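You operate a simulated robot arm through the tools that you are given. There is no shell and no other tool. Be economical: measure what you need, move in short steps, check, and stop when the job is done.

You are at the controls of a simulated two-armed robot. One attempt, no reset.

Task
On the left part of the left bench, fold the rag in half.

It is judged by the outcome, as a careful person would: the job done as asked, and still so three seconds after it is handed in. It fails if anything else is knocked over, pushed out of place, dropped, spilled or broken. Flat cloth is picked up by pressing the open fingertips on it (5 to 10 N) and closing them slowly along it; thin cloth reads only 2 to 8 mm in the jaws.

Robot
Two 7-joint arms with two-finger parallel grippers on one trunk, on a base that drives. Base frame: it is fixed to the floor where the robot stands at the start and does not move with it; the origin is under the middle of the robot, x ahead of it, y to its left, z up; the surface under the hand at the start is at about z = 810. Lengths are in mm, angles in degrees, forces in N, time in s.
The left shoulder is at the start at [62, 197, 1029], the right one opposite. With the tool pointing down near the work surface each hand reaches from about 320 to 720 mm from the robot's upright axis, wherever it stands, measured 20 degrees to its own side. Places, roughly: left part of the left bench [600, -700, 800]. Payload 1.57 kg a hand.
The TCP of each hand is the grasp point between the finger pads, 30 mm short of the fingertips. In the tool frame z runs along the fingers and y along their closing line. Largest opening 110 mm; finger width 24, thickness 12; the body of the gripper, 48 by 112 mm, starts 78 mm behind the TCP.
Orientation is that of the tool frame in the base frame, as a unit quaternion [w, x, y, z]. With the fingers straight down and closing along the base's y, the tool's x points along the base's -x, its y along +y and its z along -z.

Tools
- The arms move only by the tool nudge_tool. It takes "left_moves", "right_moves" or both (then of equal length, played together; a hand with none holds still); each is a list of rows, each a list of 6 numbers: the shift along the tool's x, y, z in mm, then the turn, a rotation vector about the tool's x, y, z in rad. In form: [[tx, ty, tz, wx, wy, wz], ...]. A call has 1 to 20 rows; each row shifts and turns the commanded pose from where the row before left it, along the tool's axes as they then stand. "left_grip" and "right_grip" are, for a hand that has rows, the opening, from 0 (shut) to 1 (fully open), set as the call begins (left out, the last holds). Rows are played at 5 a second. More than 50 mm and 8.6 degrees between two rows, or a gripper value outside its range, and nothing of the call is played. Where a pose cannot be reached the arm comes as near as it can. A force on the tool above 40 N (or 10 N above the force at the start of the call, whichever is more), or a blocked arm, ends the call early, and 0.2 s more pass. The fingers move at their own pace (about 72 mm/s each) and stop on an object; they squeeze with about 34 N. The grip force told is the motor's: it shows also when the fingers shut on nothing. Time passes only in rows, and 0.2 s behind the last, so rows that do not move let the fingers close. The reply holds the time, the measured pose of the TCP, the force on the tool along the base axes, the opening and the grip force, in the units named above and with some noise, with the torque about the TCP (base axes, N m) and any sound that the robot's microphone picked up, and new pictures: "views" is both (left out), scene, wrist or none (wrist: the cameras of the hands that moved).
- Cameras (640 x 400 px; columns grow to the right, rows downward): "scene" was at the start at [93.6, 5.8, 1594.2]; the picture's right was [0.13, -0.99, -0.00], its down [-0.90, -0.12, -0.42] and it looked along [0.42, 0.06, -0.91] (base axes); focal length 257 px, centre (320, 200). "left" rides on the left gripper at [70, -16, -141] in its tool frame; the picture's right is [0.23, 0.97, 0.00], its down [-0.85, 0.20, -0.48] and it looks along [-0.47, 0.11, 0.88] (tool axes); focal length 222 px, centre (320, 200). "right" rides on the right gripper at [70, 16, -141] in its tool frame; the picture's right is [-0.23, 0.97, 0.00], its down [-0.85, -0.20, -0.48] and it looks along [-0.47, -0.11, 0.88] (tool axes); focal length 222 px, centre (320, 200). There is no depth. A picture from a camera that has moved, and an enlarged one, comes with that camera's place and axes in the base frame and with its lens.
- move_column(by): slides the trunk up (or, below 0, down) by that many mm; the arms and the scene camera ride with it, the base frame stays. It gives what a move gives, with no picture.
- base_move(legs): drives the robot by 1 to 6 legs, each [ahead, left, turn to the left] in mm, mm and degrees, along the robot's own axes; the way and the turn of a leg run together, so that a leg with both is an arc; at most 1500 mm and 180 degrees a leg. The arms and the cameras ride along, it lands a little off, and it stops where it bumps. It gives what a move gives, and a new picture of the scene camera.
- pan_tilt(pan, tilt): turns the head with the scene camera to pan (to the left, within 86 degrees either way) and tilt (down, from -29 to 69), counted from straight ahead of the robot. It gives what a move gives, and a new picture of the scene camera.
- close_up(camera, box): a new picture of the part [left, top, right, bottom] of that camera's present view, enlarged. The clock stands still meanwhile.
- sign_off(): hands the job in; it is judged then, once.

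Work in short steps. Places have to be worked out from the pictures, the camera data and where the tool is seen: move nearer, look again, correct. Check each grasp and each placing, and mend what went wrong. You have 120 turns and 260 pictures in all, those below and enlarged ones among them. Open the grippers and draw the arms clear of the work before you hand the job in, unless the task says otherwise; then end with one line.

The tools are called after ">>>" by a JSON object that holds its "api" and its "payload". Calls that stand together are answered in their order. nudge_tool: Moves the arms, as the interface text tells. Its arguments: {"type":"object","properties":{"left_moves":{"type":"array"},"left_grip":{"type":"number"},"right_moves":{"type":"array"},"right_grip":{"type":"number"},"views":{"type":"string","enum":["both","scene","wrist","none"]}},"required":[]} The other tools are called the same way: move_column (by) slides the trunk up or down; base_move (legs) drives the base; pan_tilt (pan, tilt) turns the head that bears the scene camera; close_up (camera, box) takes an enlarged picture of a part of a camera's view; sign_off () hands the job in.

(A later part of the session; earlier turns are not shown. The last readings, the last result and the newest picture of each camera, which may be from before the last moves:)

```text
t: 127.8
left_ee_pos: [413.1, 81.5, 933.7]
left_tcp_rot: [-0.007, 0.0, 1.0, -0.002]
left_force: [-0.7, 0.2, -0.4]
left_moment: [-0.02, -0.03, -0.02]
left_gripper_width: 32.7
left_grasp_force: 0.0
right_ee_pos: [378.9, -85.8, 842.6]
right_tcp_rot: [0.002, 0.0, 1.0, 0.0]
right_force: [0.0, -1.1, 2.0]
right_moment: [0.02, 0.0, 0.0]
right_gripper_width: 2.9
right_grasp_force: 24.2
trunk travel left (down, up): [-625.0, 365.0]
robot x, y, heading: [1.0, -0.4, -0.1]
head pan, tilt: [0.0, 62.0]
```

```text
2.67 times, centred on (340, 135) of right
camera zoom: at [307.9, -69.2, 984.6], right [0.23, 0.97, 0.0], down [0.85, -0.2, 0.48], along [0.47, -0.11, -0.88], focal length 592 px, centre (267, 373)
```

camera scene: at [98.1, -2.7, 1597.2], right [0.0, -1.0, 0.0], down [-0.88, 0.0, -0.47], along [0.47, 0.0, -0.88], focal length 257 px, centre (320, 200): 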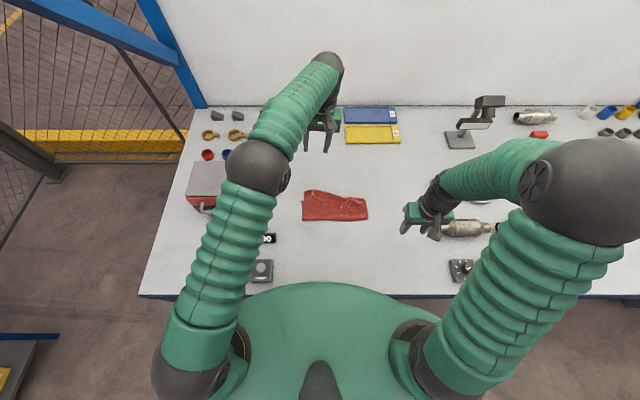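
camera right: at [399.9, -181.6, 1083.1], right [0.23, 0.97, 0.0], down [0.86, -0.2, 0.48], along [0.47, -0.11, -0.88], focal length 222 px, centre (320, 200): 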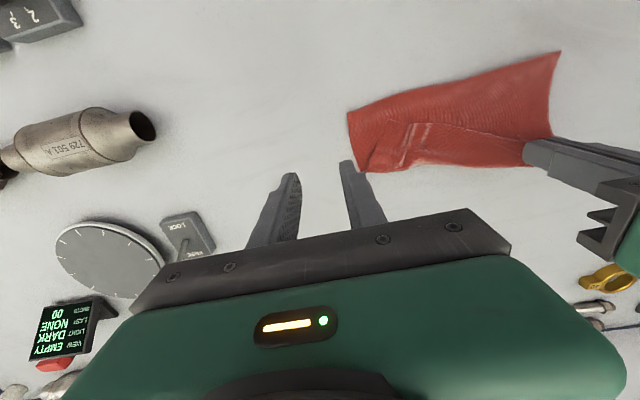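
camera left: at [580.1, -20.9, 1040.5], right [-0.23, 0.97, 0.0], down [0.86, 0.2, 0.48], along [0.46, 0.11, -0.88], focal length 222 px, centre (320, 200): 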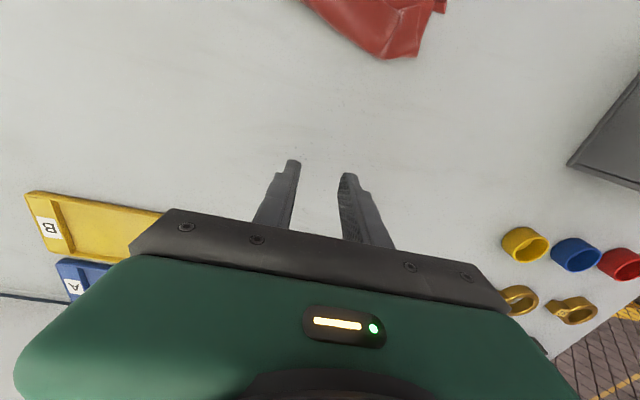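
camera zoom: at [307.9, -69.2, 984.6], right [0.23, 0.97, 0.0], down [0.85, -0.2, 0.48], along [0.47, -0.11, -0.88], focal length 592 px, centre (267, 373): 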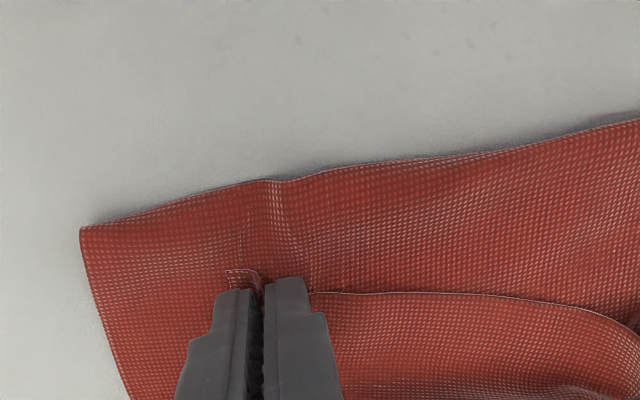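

Held at 2.9 mm. I lift 50 mm and look at what came up.

>>> {"api": "nudge_tool", "payload": {"right_moves": [[0, 0, -10, 0, 0, 0], [0, 0, -10, 0, 0, 0], [-5, 0, -15, 0, 0, 0], [-5, 0, -15, 0, 0, 0], [0, 0, 0, 0, 0, 0]], "views": "none"}}

>>> {"api": "close_up", "payload": {"camera": "right", "box": [220, 30, 580, 255]}}

>>> {"api": "close_up", "payload": {"camera": "scene", "box": [270, 190, 398, 270]}}

```text
t: 129.1
left_ee_pos: [412.3, 81.9, 934.0]
left_tcp_rot: [-0.007, 0.0, 1.0, -0.001]
left_force: [-0.5, -0.2, 0.4]
left_moment: [-0.05, -0.03, 0.04]
left_gripper_width: 33.0
left_grasp_force: 0.1
right_ee_pos: [387.4, -87.7, 893.6]
right_tcp_rot: [0.002, 0.0, 1.0, 0.001]
right_force: [-1.0, 0.4, -0.3]
right_moment: [0.01, 0.01, -0.02]
right_gripper_width: 2.7
right_grasp_force: 24.4
trunk travel left (down, up): [-625.0, 365.0]
robot x, y, heading: [-0.3, -2.0, -0.0]
head pan, tilt: [0.0, 62.0]
```

```text
1.78 times, centred on (400, 142) of right
camera zoom: at [317.7, -69.6, 1035.0], right [0.23, 0.97, 0.0], down [0.85, -0.2, 0.48], along [0.47, -0.11, -0.88], focal length 395 px, centre (178, 302)
```

zoom: 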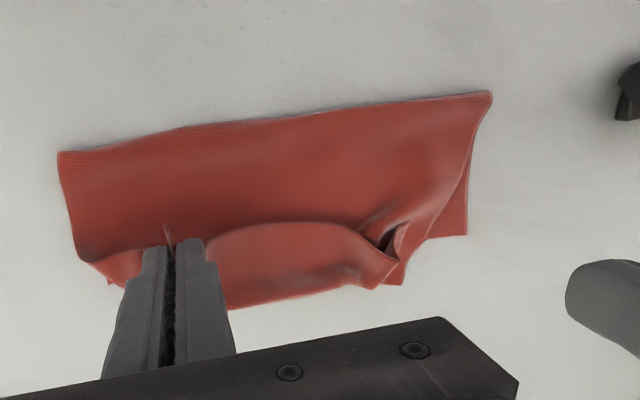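

```text
5.00 times, centred on (334, 230) of scene
camera zoom: at [97.6, -1.0, 1597.2], right [0.0, -1.0, 0.0], down [-0.88, 0.0, -0.47], along [0.47, 0.0, -0.88], focal length 1287 px, centre (250, 50)
```

zoom: 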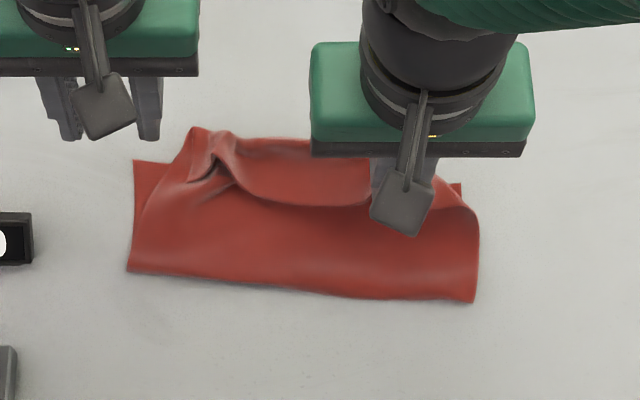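

Hard to tell; I raise the right hand another 110 mm to let the cloth unroll and see how it hangs.

>>> {"api": "nudge_tool", "payload": {"right_moves": [[0, 0, -25, 0, 0, 0], [0, 0, -25, 0, 0, 0], [0, 0, -30, 0, 0, 0], [0, 0, -30, 0, 0, 0], [0, 0, 0, 0, 0, 0], [0, 0, 0, 0, 0, 0]], "views": "wrist"}}

>>> {"api": "close_up", "payload": {"camera": "left", "box": [0, 0, 320, 200]}}

>>> {"api": "close_up", "payload": {"camera": "scene", "box": [270, 180, 398, 260]}}

```text
t: 130.4
left_ee_pos: [413.4, 82.0, 934.8]
left_tcp_rot: [-0.008, 0.001, 1.0, -0.001]
left_force: [0.1, 0.0, -0.3]
left_moment: [-0.01, -0.02, -0.02]
left_gripper_width: 33.0
left_grasp_force: 0.1
right_ee_pos: [387.6, -87.0, 1002.1]
right_tcp_rot: [0.003, 0.0, 1.0, 0.0]
right_force: [0.1, -0.6, 0.6]
right_moment: [0.04, -0.01, -0.03]
right_gripper_width: 2.9
right_grasp_force: 24.5
trunk travel left (down, up): [-625.0, 365.0]
robot x, y, heading: [-1.0, 1.0, 0.1]
head pan, tilt: [0.0, 62.0]
camera right: at [317.3, -70.1, 1143.5], right [0.23, 0.97, 0.0], down [0.85, -0.2, 0.48], along [0.47, -0.11, -0.88], focal length 222 px, centre (320, 200)
```

right: 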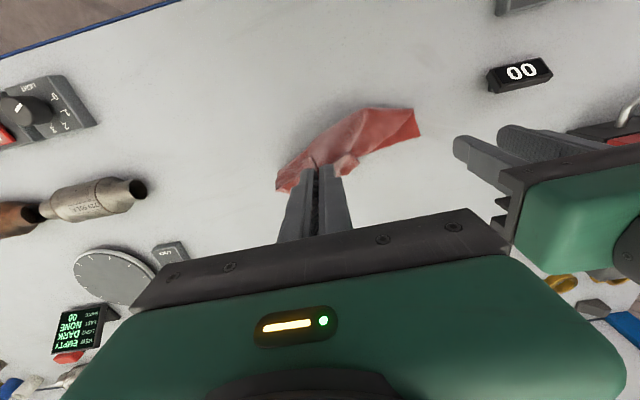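

```text
2.00 times, centred on (160, 100) of left
camera zoom: at [345.0, 66.0, 1077.0], right [-0.23, 0.97, 0.0], down [0.86, 0.2, 0.47], along [0.45, 0.11, -0.89], focal length 444 px, centre (640, 400)
```

zoom: 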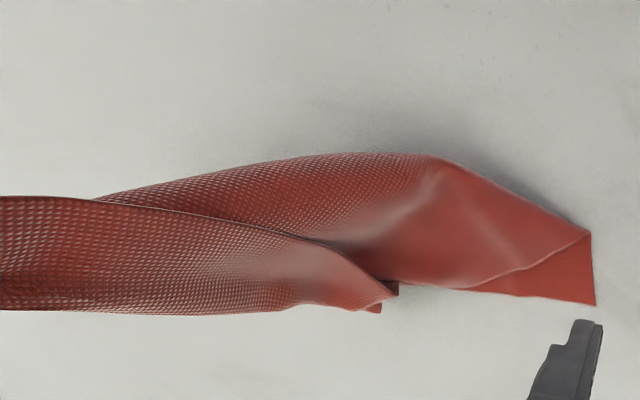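

```text
5.00 times, centred on (334, 220) of scene
camera zoom: at [97.2, -1.1, 1597.2], right [0.0, -1.0, 0.0], down [-0.88, 0.0, -0.47], along [0.47, 0.0, -0.88], focal length 1287 px, centre (250, 100)
```

zoom: 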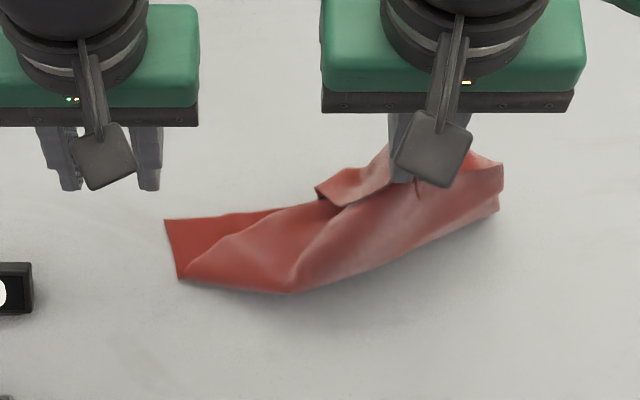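

The cloth hangs from the right pinch. I raise it clear and lean the right hand over (body to the right side) so the left hand can take the hanging left corner.

>>> {"api": "nudge_tool", "payload": {"right_moves": [[0, 0, -30, 0, 0, 0], [0, 0, -30, 0, 0, 0], [0, 0, -30, 0, 0, 0], [0, 0, -10, -0.13, 0, 0], [0, 0, 0, -0.13, 0, 0], [0, 0, 0, -0.13, 0, 0], [0, 0, 0, -0.13, 0, 0], [0, 0, 0, -0.13, 0, 0], [0, 0, 0, -0.13, 0, 0], [0, 0, 0, -0.13, 0, 0], [0, 0, 0, 0, 0, 0], [0, 0, 0, 0, 0, 0]], "left_moves": [[0, 20, 0, 0, 0, 0], [0, 20, 0, 0, 0, 0], [0, 20, 0, 0, 0, 0], [0, 0, -20, 0, 0, 0], [0, 0, -20, 0, 0, 0], [0, 0, 0, 0, 0, 0], [0, 0, 0, 0, 0, 0], [0, 0, 0, 0, 0, 0], [0, 0, 0, 0, 0, 0], [0, 0, 0, 0, 0, 0], [0, 0, 0, 0, 0, 0], [0, 0, 0, 0, 0, 0]]}}

```text
t: 133.1
left_ee_pos: [413.7, 141.7, 974.5]
left_tcp_rot: [-0.008, 0.0, 1.0, 0.0]
left_force: [0.0, -0.4, 0.3]
left_moment: [0.0, 0.02, -0.01]
left_gripper_width: 32.9
left_grasp_force: 0.0
right_ee_pos: [386.8, -86.4, 1102.6]
right_tcp_rot: [0.002, -0.001, 0.898, 0.44]
right_force: [0.6, -0.2, -0.7]
right_moment: [-0.01, 0.0, -0.02]
right_gripper_width: 2.6
right_grasp_force: 24.0
trunk travel left (down, up): [-625.0, 365.0]
robot x, y, heading: [-1.6, 1.9, -0.2]
head pan, tilt: [0.0, 62.0]
camera scene: at [97.0, -1.4, 1597.2], right [0.0, -1.0, 0.0], down [-0.88, 0.0, -0.47], along [0.47, 0.0, -0.88], focal length 257 px, centre (320, 200)
camera right: at [316.8, -187.4, 1202.9], right [0.22, 0.6, 0.77], down [0.85, -0.5, 0.14], along [0.47, 0.63, -0.62], focal length 222 px, centre (320, 200)
camera left: at [346.0, 126.1, 1117.0], right [-0.23, 0.97, 0.0], down [0.86, 0.2, 0.47], along [0.45, 0.11, -0.89], focal length 222 px, centre (320, 200)
```

scene: 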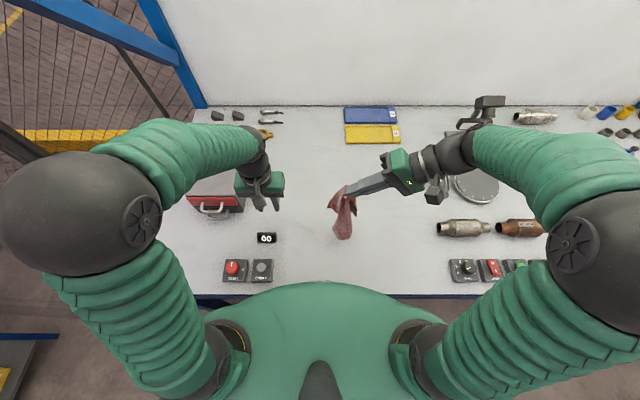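
right: 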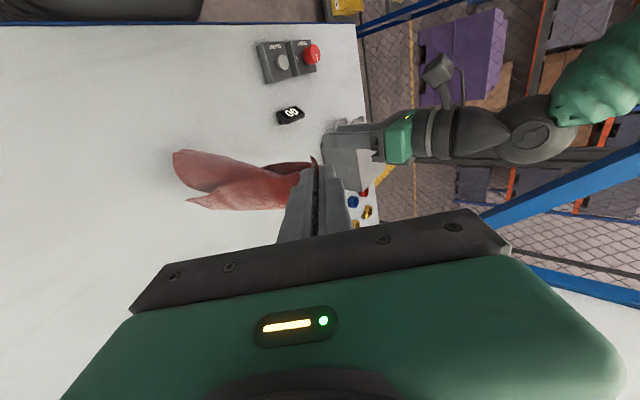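
left: 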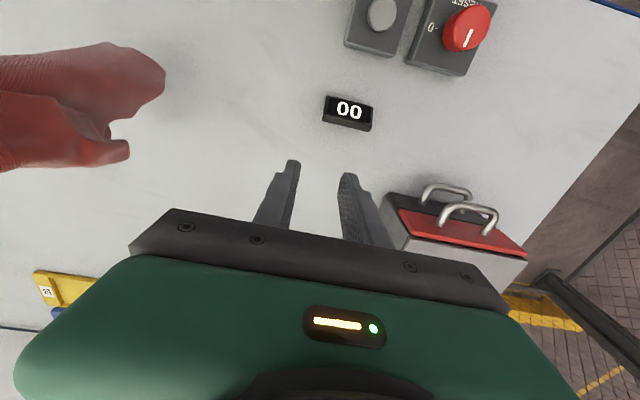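

The rag now hangs free from the right hand. I zoom in to understand how.

>>> {"api": "close_up", "payload": {"camera": "scene", "box": [300, 170, 396, 250]}}

>>> {"api": "close_up", "payload": {"camera": "right", "box": [150, 120, 374, 260]}}

>>> {"api": "close_up", "payload": {"camera": "left", "box": [0, 20, 240, 180]}}

```text
5.00 times, centred on (348, 210) of scene
camera zoom: at [97.0, -1.4, 1597.2], right [0.0, -1.0, 0.0], down [-0.88, 0.0, -0.47], along [0.47, 0.0, -0.88], focal length 1287 px, centre (180, 150)
```

zoom: 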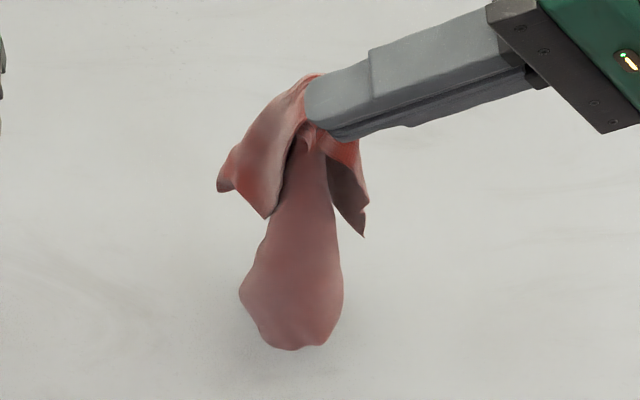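

```text
2.86 times, centred on (262, 190) of right
camera zoom: at [316.8, -187.4, 1202.9], right [0.22, 0.6, 0.77], down [0.85, -0.5, 0.14], along [0.47, 0.63, -0.62], focal length 635 px, centre (486, 229)
```

zoom: 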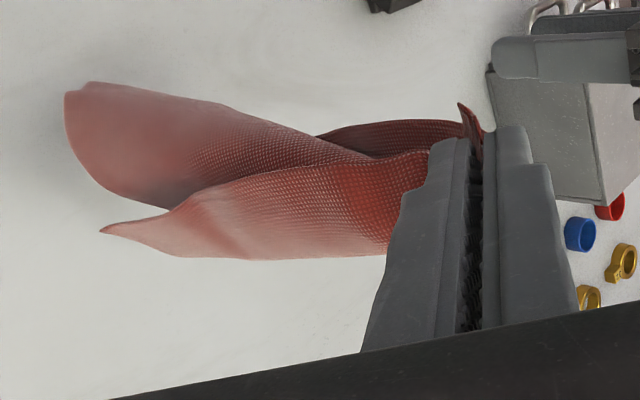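

```text
2.50 times, centred on (120, 100) of left
camera zoom: at [346.0, 126.1, 1117.0], right [-0.23, 0.97, 0.0], down [0.86, 0.2, 0.47], along [0.45, 0.11, -0.89], focal length 555 px, centre (820, 450)
```

zoom: 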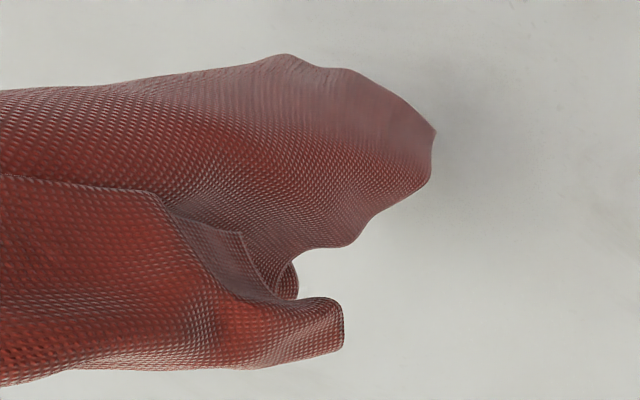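

I see the hanging left end at about (439,−38,~900). I yaw the left hand 90° and lean it to approach from the left, then look.

>>> {"api": "nudge_tool", "payload": {"left_moves": [[0, 0, 0, 0, 0, 0.1428], [0, 0, 0, 0, 0, 0.1428], [0, 0, 0, 0, 0, 0.1428], [0, 0, 0, 0, 0, 0.1428], [0, 0, 0, 0, 0, 0.1428], [0, 0, 0, 0, 0, 0.1428], [0, 0, 0, 0, 0, 0.1428], [0, 0, 0, 0, 0, 0.1428], [0, 0, 0, 0, 0, 0.1428], [0, 0, 0, 0, 0, 0.1428], [0, 0, 0, 0, 0, 0.1428], [0, 0, 0, 0, -0.13, 0], [0, 0, 0, 0, -0.13, 0], [0, 0, 0, 0, -0.13, 0], [0, 0, 0, 0, -0.13, 0], [0, 0, 0, 0, -0.13, 0], [0, 0, 0, 0, -0.13, 0], [0, 0, 0, 0, 0, 0]], "left_grip": 0.7, "views": "wrist"}}

```text
t: 136.8
left_ee_pos: [412.3, 144.0, 974.2]
left_tcp_rot: [0.265, 0.652, 0.656, -0.274]
left_force: [-0.3, 0.1, -0.2]
left_moment: [-0.03, -0.01, -0.02]
left_gripper_width: 77.2
left_grasp_force: 0.1
right_ee_pos: [385.6, -87.8, 1103.6]
right_tcp_rot: [0.002, -0.001, 0.899, 0.439]
right_force: [-0.3, 0.4, 1.2]
right_moment: [-0.04, -0.02, -0.01]
right_gripper_width: 3.0
right_grasp_force: 24.4
trunk travel left (down, up): [-625.0, 365.0]
robot x, y, heading: [-3.4, -1.9, 0.1]
head pan, tilt: [0.0, 62.0]
camera left: at [396.7, 292.6, 1025.2], right [0.97, 0.16, -0.17], down [0.21, -0.27, 0.94], along [0.1, -0.95, -0.29], focal length 222 px, centre (320, 200)
```

left: 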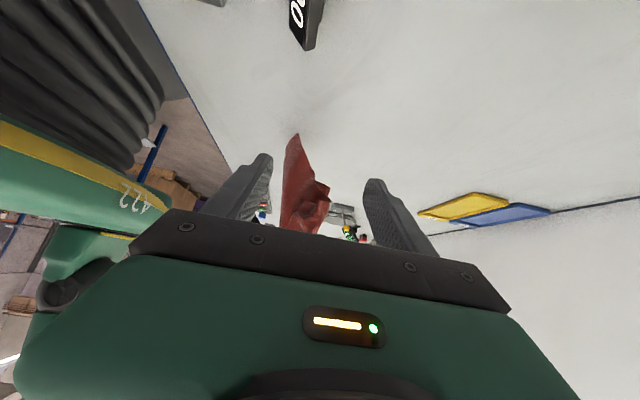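

Good view: the cloth lies straight ahead between the fingers (picture upside down). I zoom in.

>>> {"api": "close_up", "payload": {"camera": "left", "box": [240, 120, 400, 240]}}

```text
3.33 times, centred on (320, 180) of left
camera zoom: at [396.7, 292.6, 1025.2], right [0.97, 0.16, -0.17], down [0.21, -0.27, 0.94], along [0.1, -0.95, -0.29], focal length 740 px, centre (320, 267)
```

zoom: 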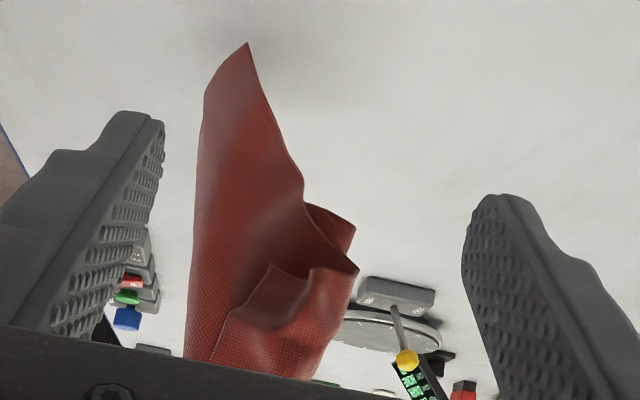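

The drape end (near-left corner) is at about (445,−38,912). I align and advance the open fingers along their axis around it.

>>> {"api": "nudge_tool", "payload": {"left_moves": [[-28, 9, 0, 0, 0, 0], [-28, 9, 0, 0, 0, 0], [-29, 10, 0, 0, 0, 0], [0, 0, 30, 0, 0, 0], [0, 0, 30, 0, 0, 0], [0, 0, 30, 0, 0, 0], [0, 0, 30, 0, 0, 0], [0, 0, 0, 0, 0, 0]], "views": "wrist"}}

```text
t: 138.7
left_ee_pos: [439.4, -5.0, 947.9]
left_tcp_rot: [0.265, 0.652, 0.656, -0.275]
left_force: [0.1, 0.2, -0.4]
left_moment: [-0.01, -0.02, -0.01]
left_gripper_width: 77.1
left_grasp_force: 0.1
right_ee_pos: [385.8, -86.4, 1103.7]
right_tcp_rot: [0.002, -0.001, 0.899, 0.439]
right_force: [0.2, 0.6, 0.1]
right_moment: [0.02, 0.02, -0.02]
right_gripper_width: 2.5
right_grasp_force: 23.9
trunk travel left (down, up): [-625.0, 365.0]
robot x, y, heading: [0.8, 1.5, 0.3]
head pan, tilt: [0.0, 62.0]
camera left: at [423.9, 146.0, 999.9], right [0.97, 0.16, -0.17], down [0.21, -0.27, 0.94], along [0.1, -0.95, -0.3], focal length 222 px, centre (320, 200)
```

left: 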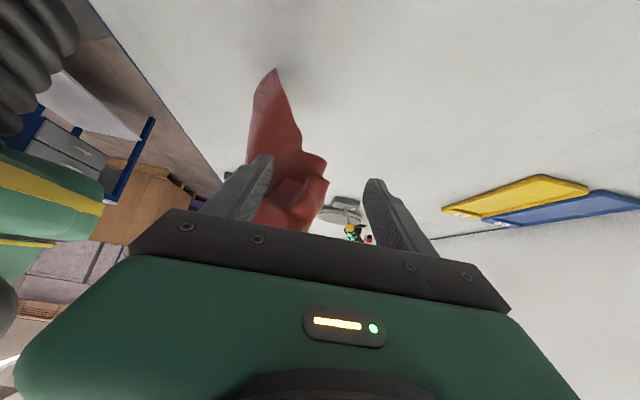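

I narrow the opening, shift 5 mm forward in x and advance onto the corner.

>>> {"api": "nudge_tool", "payload": {"left_moves": [[0, 5, 0, 0, 0, 0], [0, 0, 15, 0, 0, 0], [0, 0, 15, 0, 0, 0], [0, 0, 12, 0, 0, 0], [0, 0, 0, 0, 0, 0]], "left_grip": 0.45, "views": "none"}}

>>> {"api": "close_up", "payload": {"camera": "left", "box": [220, 80, 420, 230]}}

```text
t: 139.8
left_ee_pos: [444.2, -33.1, 917.1]
left_tcp_rot: [0.264, 0.653, 0.655, -0.274]
left_force: [-0.5, -0.4, 0.1]
left_moment: [0.0, 0.02, -0.06]
left_gripper_width: 49.6
left_grasp_force: 0.0
right_ee_pos: [386.7, -86.0, 1102.9]
right_tcp_rot: [0.002, -0.001, 0.899, 0.438]
right_force: [0.6, -0.2, -0.3]
right_moment: [-0.03, 0.0, -0.02]
right_gripper_width: 2.8
right_grasp_force: 23.4
trunk travel left (down, up): [-625.0, 365.0]
robot x, y, heading: [3.5, 2.3, -0.2]
head pan, tilt: [0.0, 62.0]
```

```text
2.67 times, centred on (320, 155) of left
camera zoom: at [428.6, 117.3, 969.1], right [0.97, 0.16, -0.17], down [0.21, -0.27, 0.94], along [0.1, -0.95, -0.3], focal length 592 px, centre (320, 320)
```

zoom: 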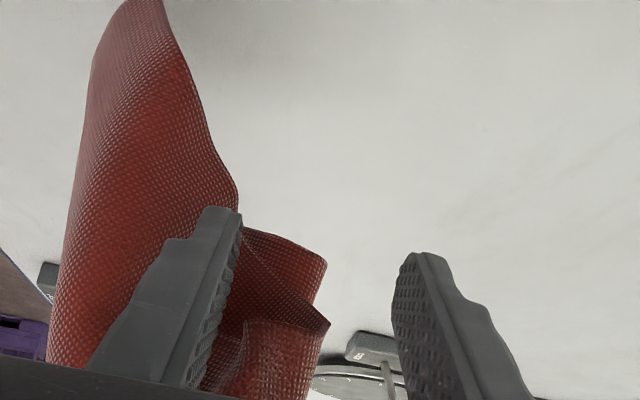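

The corner sits well between the pads. I close on it.

>>> {"api": "nudge_tool", "payload": {"left_moves": [[0, 0, 0, 0, 0, 0], [0, 0, 0, 0, 0, 0], [0, 0, 0, 0, 0, 0], [0, 0, 0, 0, 0, 0], [0, 0, 0, 0, 0, 0]], "left_grip": 0, "views": "none"}}

>>> {"api": "close_up", "payload": {"camera": "left", "box": [220, 80, 420, 230]}}

```text
t: 141.1
left_ee_pos: [444.9, -32.5, 917.7]
left_tcp_rot: [0.264, 0.653, 0.655, -0.274]
left_force: [-0.1, 0.3, 0.0]
left_moment: [0.01, 0.0, 0.05]
left_gripper_width: 2.4
left_grasp_force: 23.4
right_ee_pos: [386.9, -86.3, 1102.0]
right_tcp_rot: [0.002, -0.001, 0.899, 0.439]
right_force: [0.7, -0.3, -0.3]
right_moment: [-0.07, -0.01, -0.02]
right_gripper_width: 2.6
right_grasp_force: 24.3
trunk travel left (down, up): [-625.0, 365.0]
robot x, y, heading: [-3.2, 1.5, 0.1]
head pan, tilt: [0.0, 62.0]
```

```text
2.67 times, centred on (320, 155) of left
camera zoom: at [428.8, 117.4, 969.1], right [0.97, 0.16, -0.17], down [0.21, -0.27, 0.94], along [0.1, -0.95, -0.3], focal length 592 px, centre (320, 320)
```

zoom: 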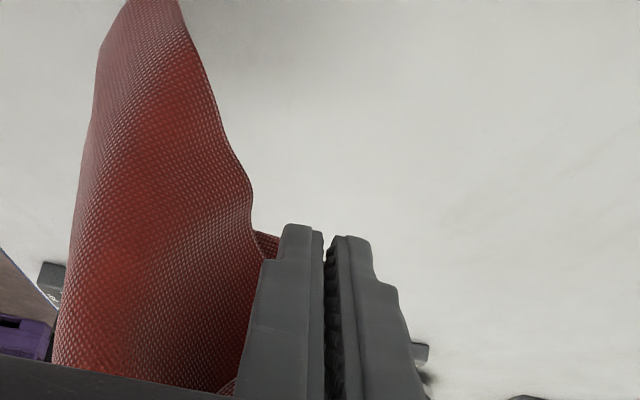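

Gripped (2.4 mm). I raise the left and spread it away so the edge between the hands becomes level and nearly taut.

>>> {"api": "nudge_tool", "payload": {"left_moves": [[-4, -8, -30, 0, 0, 0], [-4, -8, -30, 0, 0, 0], [-4, -8, -30, 0, 0, 0], [-4, -8, -30, 0, 0, 0], [-4, -8, -30, 0, 0, 0], [-4, -8, -30, 0, 0, 0], [-4, -7, -25, 0, 0, 0], [0, 0, 0, 0, 0, 0], [0, 0, 0, 0, 0, 0]], "views": "scene"}}

>>> {"api": "close_up", "payload": {"camera": "scene", "box": [240, 140, 400, 260]}}

```text
t: 143.1
left_ee_pos: [392.4, 93.3, 1083.9]
left_tcp_rot: [0.265, 0.652, 0.655, -0.275]
left_force: [-0.6, -0.6, 0.1]
left_moment: [0.04, 0.03, 0.02]
left_gripper_width: 2.3
left_grasp_force: 23.6
right_ee_pos: [386.0, -85.9, 1103.9]
right_tcp_rot: [0.002, -0.001, 0.898, 0.439]
right_force: [-0.4, 1.6, 0.0]
right_moment: [0.01, -0.02, 0.04]
right_gripper_width: 2.8
right_grasp_force: 23.6
trunk travel left (down, up): [-625.0, 365.0]
robot x, y, heading: [0.6, 1.8, 0.0]
head pan, tilt: [0.0, 62.0]
camera scene: at [96.9, -0.4, 1597.2], right [0.0, -1.0, 0.0], down [-0.88, 0.0, -0.47], along [0.47, 0.0, -0.88], focal length 257 px, centre (320, 200)
```

scene: 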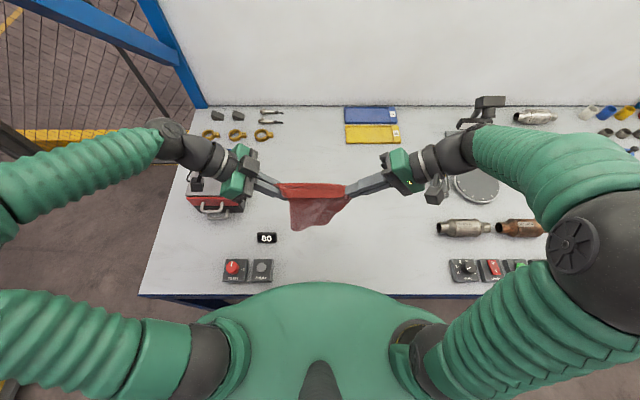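

```text
3.33 times, centred on (320, 200) of scene
camera zoom: at [96.9, -0.4, 1597.2], right [0.0, -1.0, 0.0], down [-0.88, 0.0, -0.47], along [0.47, 0.0, -0.88], focal length 858 px, centre (320, 200)
```

zoom: 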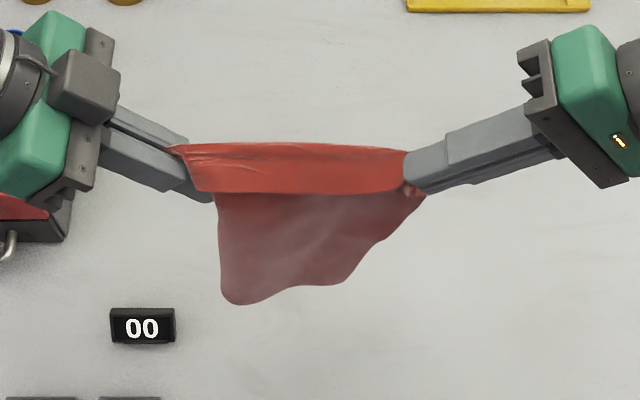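

Excellent: both hands now hold the cloth stretched, with the strip hanging on my side and the rest behind. I can lay it as a "tent" so the strip opens toward me. First move both hands forward and level them.

>>> {"api": "nudge_tool", "payload": {"left_moves": [[0, 28, 0, 0, 0, 0], [0, 28, 0, 0, 0, 0], [0, 28, 0, 0, 0, 0], [0, 28, 0, 0, 0, 0], [0, 28, 0, 0, 0, 0], [14, 0, 14, 0, 0, 0], [14, 0, 14, 0, 0, 0], [14, 0, 14, 0, 0, 0], [0, 0, 0, 0, 0, 0]], "right_moves": [[-28, 0, 0, 0, 0, 0], [-28, 0, 0, 0, 0, 0], [-28, 0, 0, 0, 0, 0], [-28, 0, 0, 0, 0, 0], [-28, 0, 0, 0, 0, 0], [0, -21, 17, 0, 0, 0], [0, -21, 17, 0, 0, 0], [0, -21, 17, 0, 0, 0], [0, 0, 0, 0, 0, 0]], "views": "none"}}

>>> {"api": "close_up", "payload": {"camera": "scene", "box": [230, 110, 410, 245]}}

```text
t: 145.1
left_ee_pos: [532.3, 91.6, 1023.7]
left_tcp_rot: [0.265, 0.652, 0.655, -0.274]
left_force: [0.2, -1.3, 0.1]
left_moment: [0.05, 0.01, -0.02]
left_gripper_width: 2.5
left_grasp_force: 23.7
right_ee_pos: [525.5, -83.7, 1023.7]
right_tcp_rot: [0.002, -0.001, 0.898, 0.439]
right_force: [0.1, 0.8, 0.3]
right_moment: [0.01, -0.01, 0.03]
right_gripper_width: 2.6
right_grasp_force: 23.4
trunk travel left (down, up): [-625.0, 365.0]
robot x, y, heading: [2.6, -3.3, -0.0]
head pan, tilt: [0.0, 62.0]
```

```text
2.96 times, centred on (320, 178) of scene
camera zoom: at [97.3, -0.6, 1597.2], right [0.0, -1.0, 0.0], down [-0.88, 0.0, -0.47], along [0.47, 0.0, -0.88], focal length 763 px, centre (320, 267)
```

zoom: 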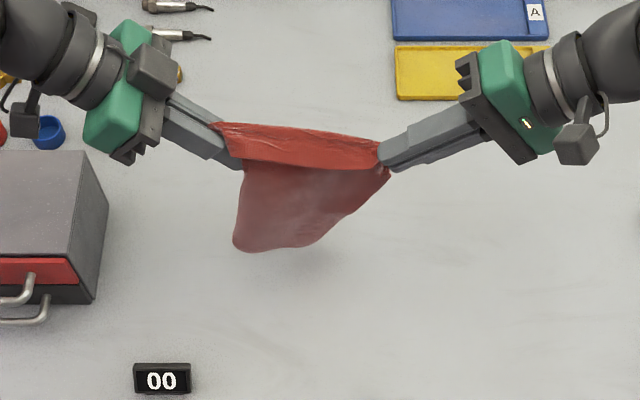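

The lower right seems tucked behind. I check from both wrist cameras.

>>> {"api": "close_up", "payload": {"camera": "right", "box": [80, 40, 400, 240]}}

>>> {"api": "close_up", "payload": {"camera": "left", "box": [140, 0, 460, 240]}}

```text
2.00 times, centred on (240, 140) of right
camera zoom: at [455.8, -184.5, 1122.7], right [0.22, 0.6, 0.77], down [0.85, -0.5, 0.14], along [0.47, 0.63, -0.62], focal length 444 px, centre (480, 320)
```

zoom: 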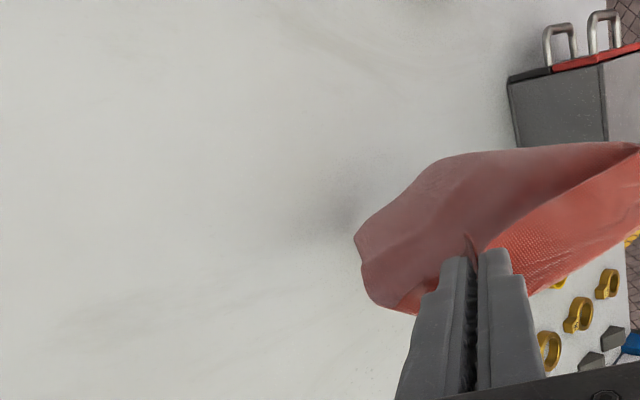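

```text
1.67 times, centred on (300, 120) of left
camera zoom: at [515.5, 241.6, 1074.7], right [0.97, 0.16, -0.17], down [0.21, -0.27, 0.94], along [0.1, -0.95, -0.3], focal length 370 px, centre (353, 333)
```

zoom: 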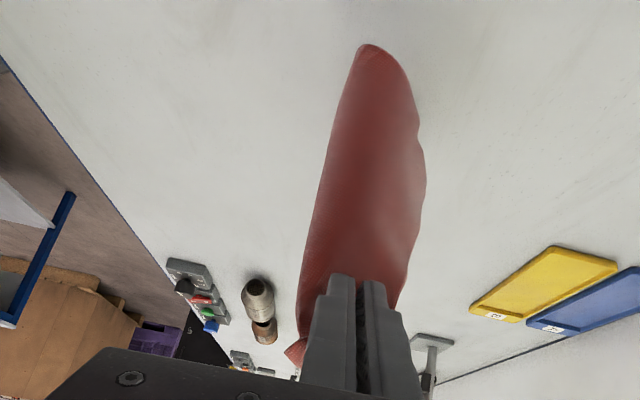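

I lay it: both hands move toward me and down together, stopping about 50 mm above the bench.

>>> {"api": "nudge_tool", "payload": {"left_moves": [[9.8, -13, 10, 0, 0, 0], [9.8, -13, 10, 0, 0, 0], [9.8, -13, 10, 0, 0, 0], [9.8, -13, 10, 0, 0, 0], [9.8, -13, 10, 0, 0, 0], [9.8, -13, 10, 0, 0, 0], [9.8, -13, 10, 0, 0, 0], [9.8, -13, 10, 0, 0, 0], [9.8, -13, 10, 0, 0, 0], [9.8, -13, 10, 0, 0, 0], [0, 0, 0, 0, 0, 0]], "right_moves": [[13, -11, 8.6, 0, 0, 0], [13, -11, 8.6, 0, 0, 0], [13, -11, 8.6, 0, 0, 0], [13, -11, 8.6, 0, 0, 0], [13, -11, 8.6, 0, 0, 0], [13, -11, 8.6, 0, 0, 0], [13, -11, 8.6, 0, 0, 0], [13, -11, 8.6, 0, 0, 0], [13, -11, 8.6, 0, 0, 0], [13, -11, 8.6, 0, 0, 0], [0, 0, 0, 0, 0, 0]], "views": "none"}}

>>> {"api": "close_up", "payload": {"camera": "scene", "box": [230, 130, 410, 265]}}

```text
t: 147.4
left_ee_pos: [399.8, 92.7, 884.8]
left_tcp_rot: [0.265, 0.652, 0.656, -0.274]
left_force: [-0.1, -1.5, -1.9]
left_moment: [0.08, 0.01, 0.01]
left_gripper_width: 2.3
left_grasp_force: 24.1
right_ee_pos: [398.3, -86.0, 880.4]
right_tcp_rot: [0.002, -0.001, 0.898, 0.44]
right_force: [0.1, 2.6, 0.3]
right_moment: [0.02, -0.02, 0.05]
right_gripper_width: 3.0
right_grasp_force: 24.3
trunk travel left (down, up): [-625.0, 365.0]
robot x, y, heading: [-1.0, 1.2, 0.1]
head pan, tilt: [0.0, 62.0]
```

```text
2.96 times, centred on (320, 198) of scene
camera zoom: at [97.8, -0.6, 1597.2], right [0.0, -1.0, 0.0], down [-0.88, 0.0, -0.47], along [0.47, 0.0, -0.88], focal length 763 px, centre (320, 207)
```

zoom: 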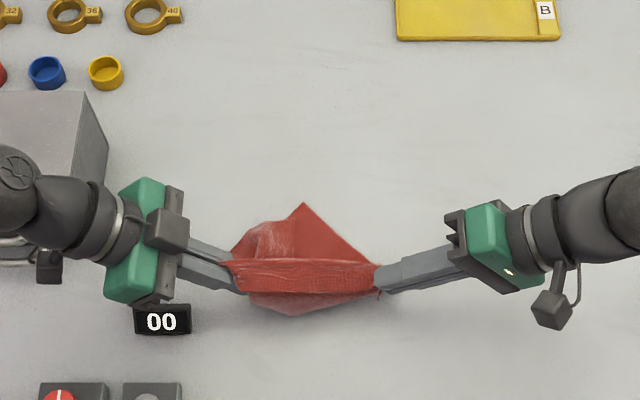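

The rag is hanging skewed (a corner points away). I lower it the rest of the way and release to see it lying flat.

>>> {"api": "nudge_tool", "payload": {"left_moves": [[7, 5, 7.1, 0, 0, 0], [7, 5, 7.1, 0, 0, 0], [7, 5, 7.1, 0, 0, 0], [7, 5, 7.1, 0, 0, 0], [0, 0, 0, 0, 0, 0]], "right_moves": [[-5, -7.9, 6.1, 0, 0, 0], [-5, -7.9, 6.1, 0, 0, 0], [-5, -7.9, 6.1, 0, 0, 0], [-5, -7.9, 6.1, 0, 0, 0], [0, 0, 0, 0, 0, 0]], "views": "none"}}

>>> {"api": "nudge_tool", "payload": {"left_moves": [[0, 0, 0, 0, 0, 0], [0, 0, 0, 0, 0, 0], [0, 0, -20, 0, 0, 0], [0, 0, -35, 0, 0, 0], [0, 0, -35, 0, 0, 0], [0, 0, 0, 0, 0, 0]], "right_moves": [[0, 0, 0, 0, 0, 0], [0, 0, 0, 0, 0, 0], [0, 0, -20, 0, 0, 0], [0, 0, -35, 0, 0, 0], [0, 0, -35, 0, 0, 0], [0, 0, 0, 0, 0, 0]], "left_grip": 0.3, "right_grip": 0.3, "views": "none"}}

>>> {"api": "close_up", "payload": {"camera": "scene", "box": [250, 140, 410, 260]}}

```text
t: 148.7
left_ee_pos: [417.5, 91.3, 844.3]
left_tcp_rot: [0.265, 0.652, 0.656, -0.274]
left_force: [0.5, -1.0, -0.5]
left_moment: [0.06, 0.01, 0.02]
left_gripper_width: 2.3
left_grasp_force: 23.7
right_ee_pos: [417.4, -85.9, 843.3]
right_tcp_rot: [0.003, -0.001, 0.898, 0.439]
right_force: [0.2, 1.7, 1.8]
right_moment: [0.04, 0.0, 0.03]
right_gripper_width: 2.6
right_grasp_force: 24.2
trunk travel left (down, up): [-625.0, 365.0]
robot x, y, heading: [6.0, -1.0, 0.1]
head pan, tilt: [0.0, 62.0]
```

```text
t: 150.1
left_ee_pos: [417.9, 154.9, 906.7]
left_tcp_rot: [0.264, 0.652, 0.656, -0.275]
left_force: [-0.1, 0.2, -0.2]
left_moment: [0.0, 0.01, -0.01]
left_gripper_width: 33.0
left_grasp_force: 0.0
right_ee_pos: [417.9, -155.0, 896.1]
right_tcp_rot: [0.002, -0.001, 0.898, 0.439]
right_force: [0.6, 0.1, -0.4]
right_moment: [0.02, -0.03, -0.01]
right_gripper_width: 33.2
right_grasp_force: 0.1
trunk travel left (down, up): [-625.0, 365.0]
robot x, y, heading: [0.2, -1.1, 0.1]
head pan, tilt: [0.0, 62.0]
```

```text
3.33 times, centred on (330, 200) of scene
camera zoom: at [98.9, 0.0, 1597.0], right [0.0, -1.0, 0.0], down [-0.88, 0.0, -0.47], along [0.47, 0.0, -0.88], focal length 858 px, centre (287, 200)
```

zoom: 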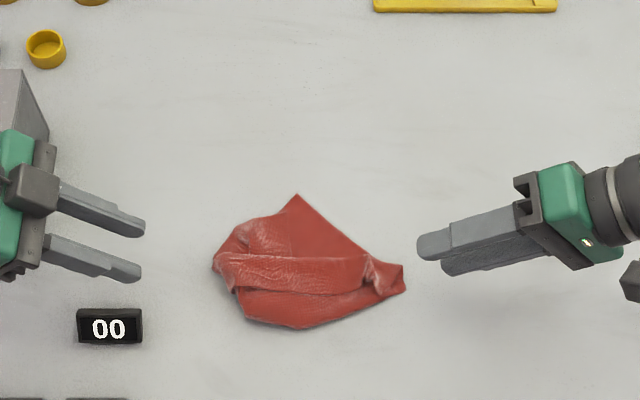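

It's crumpled, but its far corner (524,−10) lies free. I'll take that corner with the right hand (upright again) and hang the rag from it to sort it out.

>>> {"api": "nudge_tool", "payload": {"right_moves": [[0, 0, 0, 0.13, 0, 0], [0, 0, 0, 0.13, 0, 0], [0, 0, 0, 0.13, 0, 0], [0, 0, 0, 0.13, 0, 0], [0, 0, 0, 0.13, 0, 0], [0, 0, 0, 0.13, 0, 0], [0, 0, 0, 0.13, 0, 0], [-24, 36, 0, 0, 0, 0], [-24, 36, 0, 0, 0, 0], [-24, 36, 0, 0, 0, 0], [-22, 37, 0, 0, 0, 0], [0, 0, 30, 0, 0, 0], [0, 0, 12, 0, 0, 0], [0, 0, 0, 0, 0, 0]], "right_grip": 0.25, "views": "none"}}

>>> {"api": "close_up", "payload": {"camera": "right", "box": [180, 60, 460, 210]}}

```text
t: 153.1
left_ee_pos: [418.1, 154.5, 908.0]
left_tcp_rot: [0.265, 0.652, 0.656, -0.274]
left_force: [0.4, -0.1, -0.4]
left_moment: [-0.01, 0.02, 0.02]
left_gripper_width: 32.9
left_grasp_force: 0.0
right_ee_pos: [511.7, -10.8, 855.8]
right_tcp_rot: [0.002, 0.0, 1.0, -0.001]
right_force: [0.3, 0.1, -0.3]
right_moment: [-0.03, 0.01, -0.02]
right_gripper_width: 27.4
right_grasp_force: 0.1
trunk travel left (down, up): [-625.0, 365.0]
robot x, y, heading: [-0.2, 2.8, -0.3]
head pan, tilt: [0.0, 62.0]
```

```text
2.29 times, centred on (320, 135) of right
camera zoom: at [441.6, 7.9, 997.7], right [0.23, 0.97, 0.0], down [0.85, -0.2, 0.48], along [0.47, -0.11, -0.88], focal length 508 px, centre (320, 349)
```

zoom: 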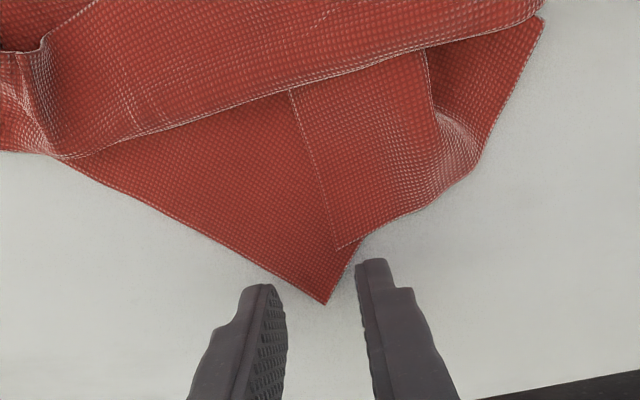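

Clear view of two corners: the apex at (521,−9) and another one on top at x≈501. I grip just the apex corner with a narrow opening.

>>> {"api": "nudge_tool", "payload": {"right_moves": [[-2, 2, 5, 0, 0, 0], [0, 0, 4, 0, 0, 0], [0, 0, 2, 0, 0, 0], [0, 0, 2, 0, 0, 0], [0, 0, 1.2, 0, 0, 0], [0, 0, 0, 0, 0, 0]], "right_grip": 0.16, "views": "none"}}

>>> {"api": "nudge_tool", "payload": {"right_moves": [[0, 0, 0.3, 0, 0, 0], [0, 0, 0, 0, 0, 0]], "right_grip": 0.08, "views": "none"}}

>>> {"api": "nudge_tool", "payload": {"right_moves": [[0, 0, 0, 0, 0, 0], [0, 0, 0, 0, 0, 0], [0, 0, 0, 0, 0, 0]], "right_grip": 0, "views": "none"}}

```text
t: 154.4
left_ee_pos: [418.4, 155.8, 908.0]
left_tcp_rot: [0.264, 0.652, 0.655, -0.274]
left_force: [0.2, 1.1, 0.2]
left_moment: [-0.03, 0.0, -0.01]
left_gripper_width: 33.1
left_grasp_force: 0.0
right_ee_pos: [513.5, -7.6, 841.5]
right_tcp_rot: [0.003, 0.0, 1.0, -0.001]
right_force: [0.1, 0.3, 0.0]
right_moment: [0.01, 0.01, 0.03]
right_gripper_width: 17.4
right_grasp_force: 0.0
trunk travel left (down, up): [-625.0, 365.0]
robot x, y, heading: [2.3, -3.1, -0.1]
head pan, tilt: [0.0, 62.0]
```

```text
t: 155.1
left_ee_pos: [418.4, 155.1, 908.0]
left_tcp_rot: [0.265, 0.652, 0.656, -0.274]
left_force: [0.2, -0.8, 0.1]
left_moment: [-0.02, 0.0, -0.01]
left_gripper_width: 32.7
left_grasp_force: 0.0
right_ee_pos: [513.8, -7.8, 842.3]
right_tcp_rot: [0.002, 0.0, 1.0, -0.001]
right_force: [-0.9, -0.1, 1.7]
right_moment: [0.01, 0.02, 0.04]
right_gripper_width: 8.5
right_grasp_force: 0.1
trunk travel left (down, up): [-625.0, 365.0]
robot x, y, heading: [2.4, 4.1, 0.2]
head pan, tilt: [0.0, 62.0]
```

```text
t: 155.8
left_ee_pos: [418.9, 154.9, 907.9]
left_tcp_rot: [0.264, 0.652, 0.656, -0.274]
left_force: [0.4, 0.2, -0.3]
left_moment: [0.0, 0.0, 0.0]
left_gripper_width: 33.1
left_grasp_force: 0.0
right_ee_pos: [513.4, -8.0, 841.7]
right_tcp_rot: [0.003, 0.0, 1.0, -0.001]
right_force: [-0.6, -0.3, 0.9]
right_moment: [0.02, 0.01, 0.01]
right_gripper_width: 0.1
right_grasp_force: 21.4
trunk travel left (down, up): [-625.0, 365.0]
robot x, y, heading: [2.2, -1.1, -0.0]
head pan, tilt: [0.0, 62.0]
```

Missed. Reopen wider, 4 mm further in, press to ~8 N and close again.

>>> {"api": "nudge_tool", "payload": {"right_moves": [[0, 0, -4, 0, 0, 0], [4, 0, 0, 0, 0, 0], [0, 0, 4, 0, 0, 0], [0, 0, 0.8, 0, 0, 0], [0, 0, 0, 0, 0, 0]], "right_grip": 0.2, "views": "none"}}

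>>> {"api": "nudge_tool", "payload": {"right_moves": [[0, 0, 0, 0, 0, 0], [0, 0, 0, 0, 0, 0]], "right_grip": 0.12, "views": "none"}}

>>> {"api": "nudge_tool", "payload": {"right_moves": [[0, 0, 0, 0, 0, 0], [0, 0, 0, 0, 0, 0]], "right_grip": 0.05, "views": "none"}}

>>> {"api": "nudge_tool", "payload": {"right_moves": [[0, 0, 0, 0, 0, 0], [0, 0, 0, 0, 0, 0], [0, 0, 0, 0, 0, 0]], "right_grip": 0, "views": "none"}}

```text
t: 157.1
left_ee_pos: [419.4, 153.9, 908.8]
left_tcp_rot: [0.265, 0.652, 0.656, -0.274]
left_force: [0.6, -0.3, -1.1]
left_moment: [0.01, 0.02, 0.0]
left_gripper_width: 32.9
left_grasp_force: 0.0
right_ee_pos: [509.5, -7.9, 841.4]
right_tcp_rot: [0.003, 0.0, 1.0, -0.002]
right_force: [-0.8, -0.6, 2.2]
right_moment: [0.0, 0.03, 0.02]
right_gripper_width: 21.9
right_grasp_force: 0.0
trunk travel left (down, up): [-625.0, 365.0]
robot x, y, heading: [-1.3, 0.4, 0.1]
head pan, tilt: [0.0, 62.0]
```

```text
t: 157.7
left_ee_pos: [419.1, 154.6, 908.0]
left_tcp_rot: [0.265, 0.652, 0.656, -0.274]
left_force: [-0.4, 0.0, 0.2]
left_moment: [0.0, 0.01, 0.0]
left_gripper_width: 33.0
left_grasp_force: 0.1
right_ee_pos: [509.3, -8.1, 841.6]
right_tcp_rot: [0.003, 0.001, 1.0, -0.002]
right_force: [1.2, 0.4, 3.2]
right_moment: [-0.02, 0.04, -0.03]
right_gripper_width: 13.1
right_grasp_force: 0.1
trunk travel left (down, up): [-625.0, 365.0]
robot x, y, heading: [0.6, 0.9, 0.1]
head pan, tilt: [0.0, 62.0]
```

```text
t: 158.2
left_ee_pos: [417.1, 156.0, 908.8]
left_tcp_rot: [0.265, 0.652, 0.655, -0.274]
left_force: [0.4, -0.3, 0.4]
left_moment: [-0.01, -0.03, 0.01]
left_gripper_width: 32.9
left_grasp_force: 0.1
right_ee_pos: [510.3, -9.8, 842.2]
right_tcp_rot: [0.002, 0.0, 1.0, -0.001]
right_force: [0.2, -0.3, 3.4]
right_moment: [0.02, 0.02, 0.0]
right_gripper_width: 5.2
right_grasp_force: 0.1
trunk travel left (down, up): [-625.0, 365.0]
robot x, y, heading: [0.2, -1.4, -0.2]
head pan, tilt: [0.0, 62.0]
```

```text
t: 159.1
left_ee_pos: [419.4, 154.5, 907.7]
left_tcp_rot: [0.265, 0.652, 0.655, -0.275]
left_force: [-0.4, -0.3, -0.2]
left_moment: [0.0, 0.04, 0.0]
left_gripper_width: 33.3
left_grasp_force: 0.0
right_ee_pos: [509.8, -8.8, 842.0]
right_tcp_rot: [0.002, 0.0, 1.0, -0.001]
right_force: [-0.1, -0.8, 3.7]
right_moment: [0.0, 0.0, 0.0]
right_gripper_width: 0.0
right_grasp_force: 20.9
trunk travel left (down, up): [-625.0, 365.0]
robot x, y, heading: [0.8, -0.8, -0.1]
head pan, tilt: [0.0, 62.0]
```

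Missed again; I check what it looks like with the right camera after reopening.

>>> {"api": "nudge_tool", "payload": {"right_moves": [[0, 0, -8, 0, 0, 0], [6, 0, 0, 0, 0, 0], [0, 0, 0, 0, 0, 0]], "right_grip": 0.28, "views": "none"}}

>>> {"api": "close_up", "payload": {"camera": "right", "box": [180, 60, 460, 210]}}

```text
t: 159.8
left_ee_pos: [419.1, 155.4, 907.8]
left_tcp_rot: [0.264, 0.652, 0.655, -0.275]
left_force: [0.0, 0.3, 0.5]
left_moment: [0.02, -0.01, -0.01]
left_gripper_width: 33.1
left_grasp_force: 0.1
right_ee_pos: [504.1, -9.4, 849.5]
right_tcp_rot: [0.004, 0.0, 1.0, -0.001]
right_force: [-0.7, 0.1, -0.4]
right_moment: [0.02, -0.05, 0.01]
right_gripper_width: 30.8
right_grasp_force: 0.1
trunk travel left (down, up): [-625.0, 365.0]
robot x, y, heading: [-0.8, -2.7, 0.1]
head pan, tilt: [0.0, 62.0]
```

```text
2.29 times, centred on (320, 135) of right
camera zoom: at [434.0, 8.0, 990.8], right [0.23, 0.97, 0.0], down [0.85, -0.2, 0.48], along [0.47, -0.11, -0.88], focal length 508 px, centre (320, 349)
```

zoom: 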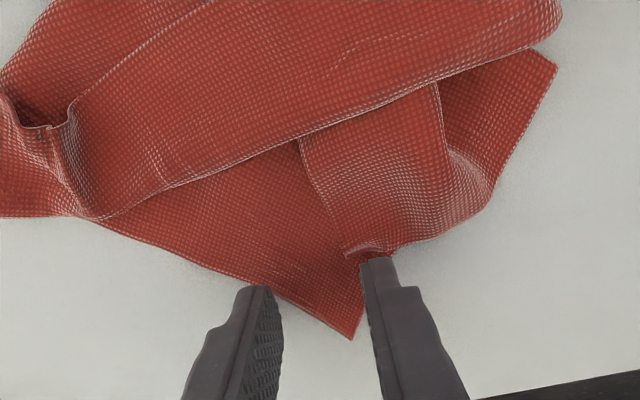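

The apex now lies centred between the fingers. I press to about 8 N and close.

>>> {"api": "nudge_tool", "payload": {"right_moves": [[0, 1, 4, 0, 0, 0], [0, 0, 4, 0, 0, 0], [0, 0, 1, 0, 0, 0], [0, 0, 0, 0, 0, 0]], "right_grip": 0.24, "views": "none"}}

>>> {"api": "nudge_tool", "payload": {"right_moves": [[0, 0, 0.3, 0, 0, 0], [0, 0, 0, 0, 0, 0]], "right_grip": 0.16, "views": "none"}}

>>> {"api": "nudge_tool", "payload": {"right_moves": [[0, 0, 0, 0, 0, 0], [0, 0, 0, 0, 0, 0]], "right_grip": 0.08, "views": "none"}}

>>> {"api": "nudge_tool", "payload": {"right_moves": [[0, 0, 0, 0, 0, 0], [0, 0, 0, 0, 0, 0], [0, 0, 0, 0, 0, 0]], "right_grip": 0, "views": "none"}}

```text
t: 160.8
left_ee_pos: [418.1, 155.6, 908.7]
left_tcp_rot: [0.265, 0.652, 0.656, -0.273]
left_force: [-1.0, 0.3, 0.1]
left_moment: [-0.01, 0.0, 0.01]
left_gripper_width: 32.9
left_grasp_force: 0.0
right_ee_pos: [503.4, -8.3, 842.4]
right_tcp_rot: [0.005, 0.0, 1.0, -0.001]
right_force: [0.7, -1.3, 14.4]
right_moment: [0.02, 0.05, 0.02]
right_gripper_width: 26.6
right_grasp_force: 0.0
trunk travel left (down, up): [-625.0, 365.0]
robot x, y, heading: [-0.1, 2.0, 0.0]
head pan, tilt: [0.0, 62.0]
```

```text
t: 161.4
left_ee_pos: [418.5, 155.4, 908.2]
left_tcp_rot: [0.264, 0.653, 0.655, -0.274]
left_force: [-0.3, -0.3, 1.1]
left_moment: [-0.03, 0.02, 0.02]
left_gripper_width: 33.0
left_grasp_force: 0.0
right_ee_pos: [503.8, -7.1, 842.1]
right_tcp_rot: [0.004, 0.0, 1.0, 0.0]
right_force: [1.1, 0.4, 21.1]
right_moment: [0.11, 0.08, -0.02]
right_gripper_width: 16.6
right_grasp_force: 0.1
trunk travel left (down, up): [-625.0, 365.0]
robot x, y, heading: [-3.5, 1.3, 0.0]
head pan, tilt: [0.0, 62.0]
```

```text
t: 162.1
left_ee_pos: [417.9, 154.5, 909.4]
left_tcp_rot: [0.265, 0.653, 0.655, -0.274]
left_force: [0.2, -0.5, 0.3]
left_moment: [-0.01, -0.02, -0.04]
left_gripper_width: 32.7
left_grasp_force: 0.1
right_ee_pos: [503.9, -8.6, 840.4]
right_tcp_rot: [0.004, 0.001, 1.0, -0.001]
right_force: [2.7, 0.8, 24.8]
right_moment: [0.11, 0.09, -0.01]
right_gripper_width: 9.3
right_grasp_force: 0.0
trunk travel left (down, up): [-625.0, 365.0]
robot x, y, heading: [-0.3, -1.5, -0.1]
head pan, tilt: [0.0, 62.0]
```

```text
t: 162.8
left_ee_pos: [417.8, 155.8, 909.2]
left_tcp_rot: [0.266, 0.652, 0.655, -0.273]
left_force: [0.0, -0.1, -0.4]
left_moment: [0.0, 0.01, 0.0]
left_gripper_width: 32.9
left_grasp_force: 0.0
right_ee_pos: [502.5, -7.6, 840.5]
right_tcp_rot: [0.004, 0.0, 1.0, -0.001]
right_force: [1.6, 1.4, 28.2]
right_moment: [0.07, 0.11, -0.02]
right_gripper_width: 2.0
right_grasp_force: 23.9
trunk travel left (down, up): [-625.0, 365.0]
robot x, y, heading: [-2.6, -1.6, -0.1]
head pan, tilt: [0.0, 62.0]
```

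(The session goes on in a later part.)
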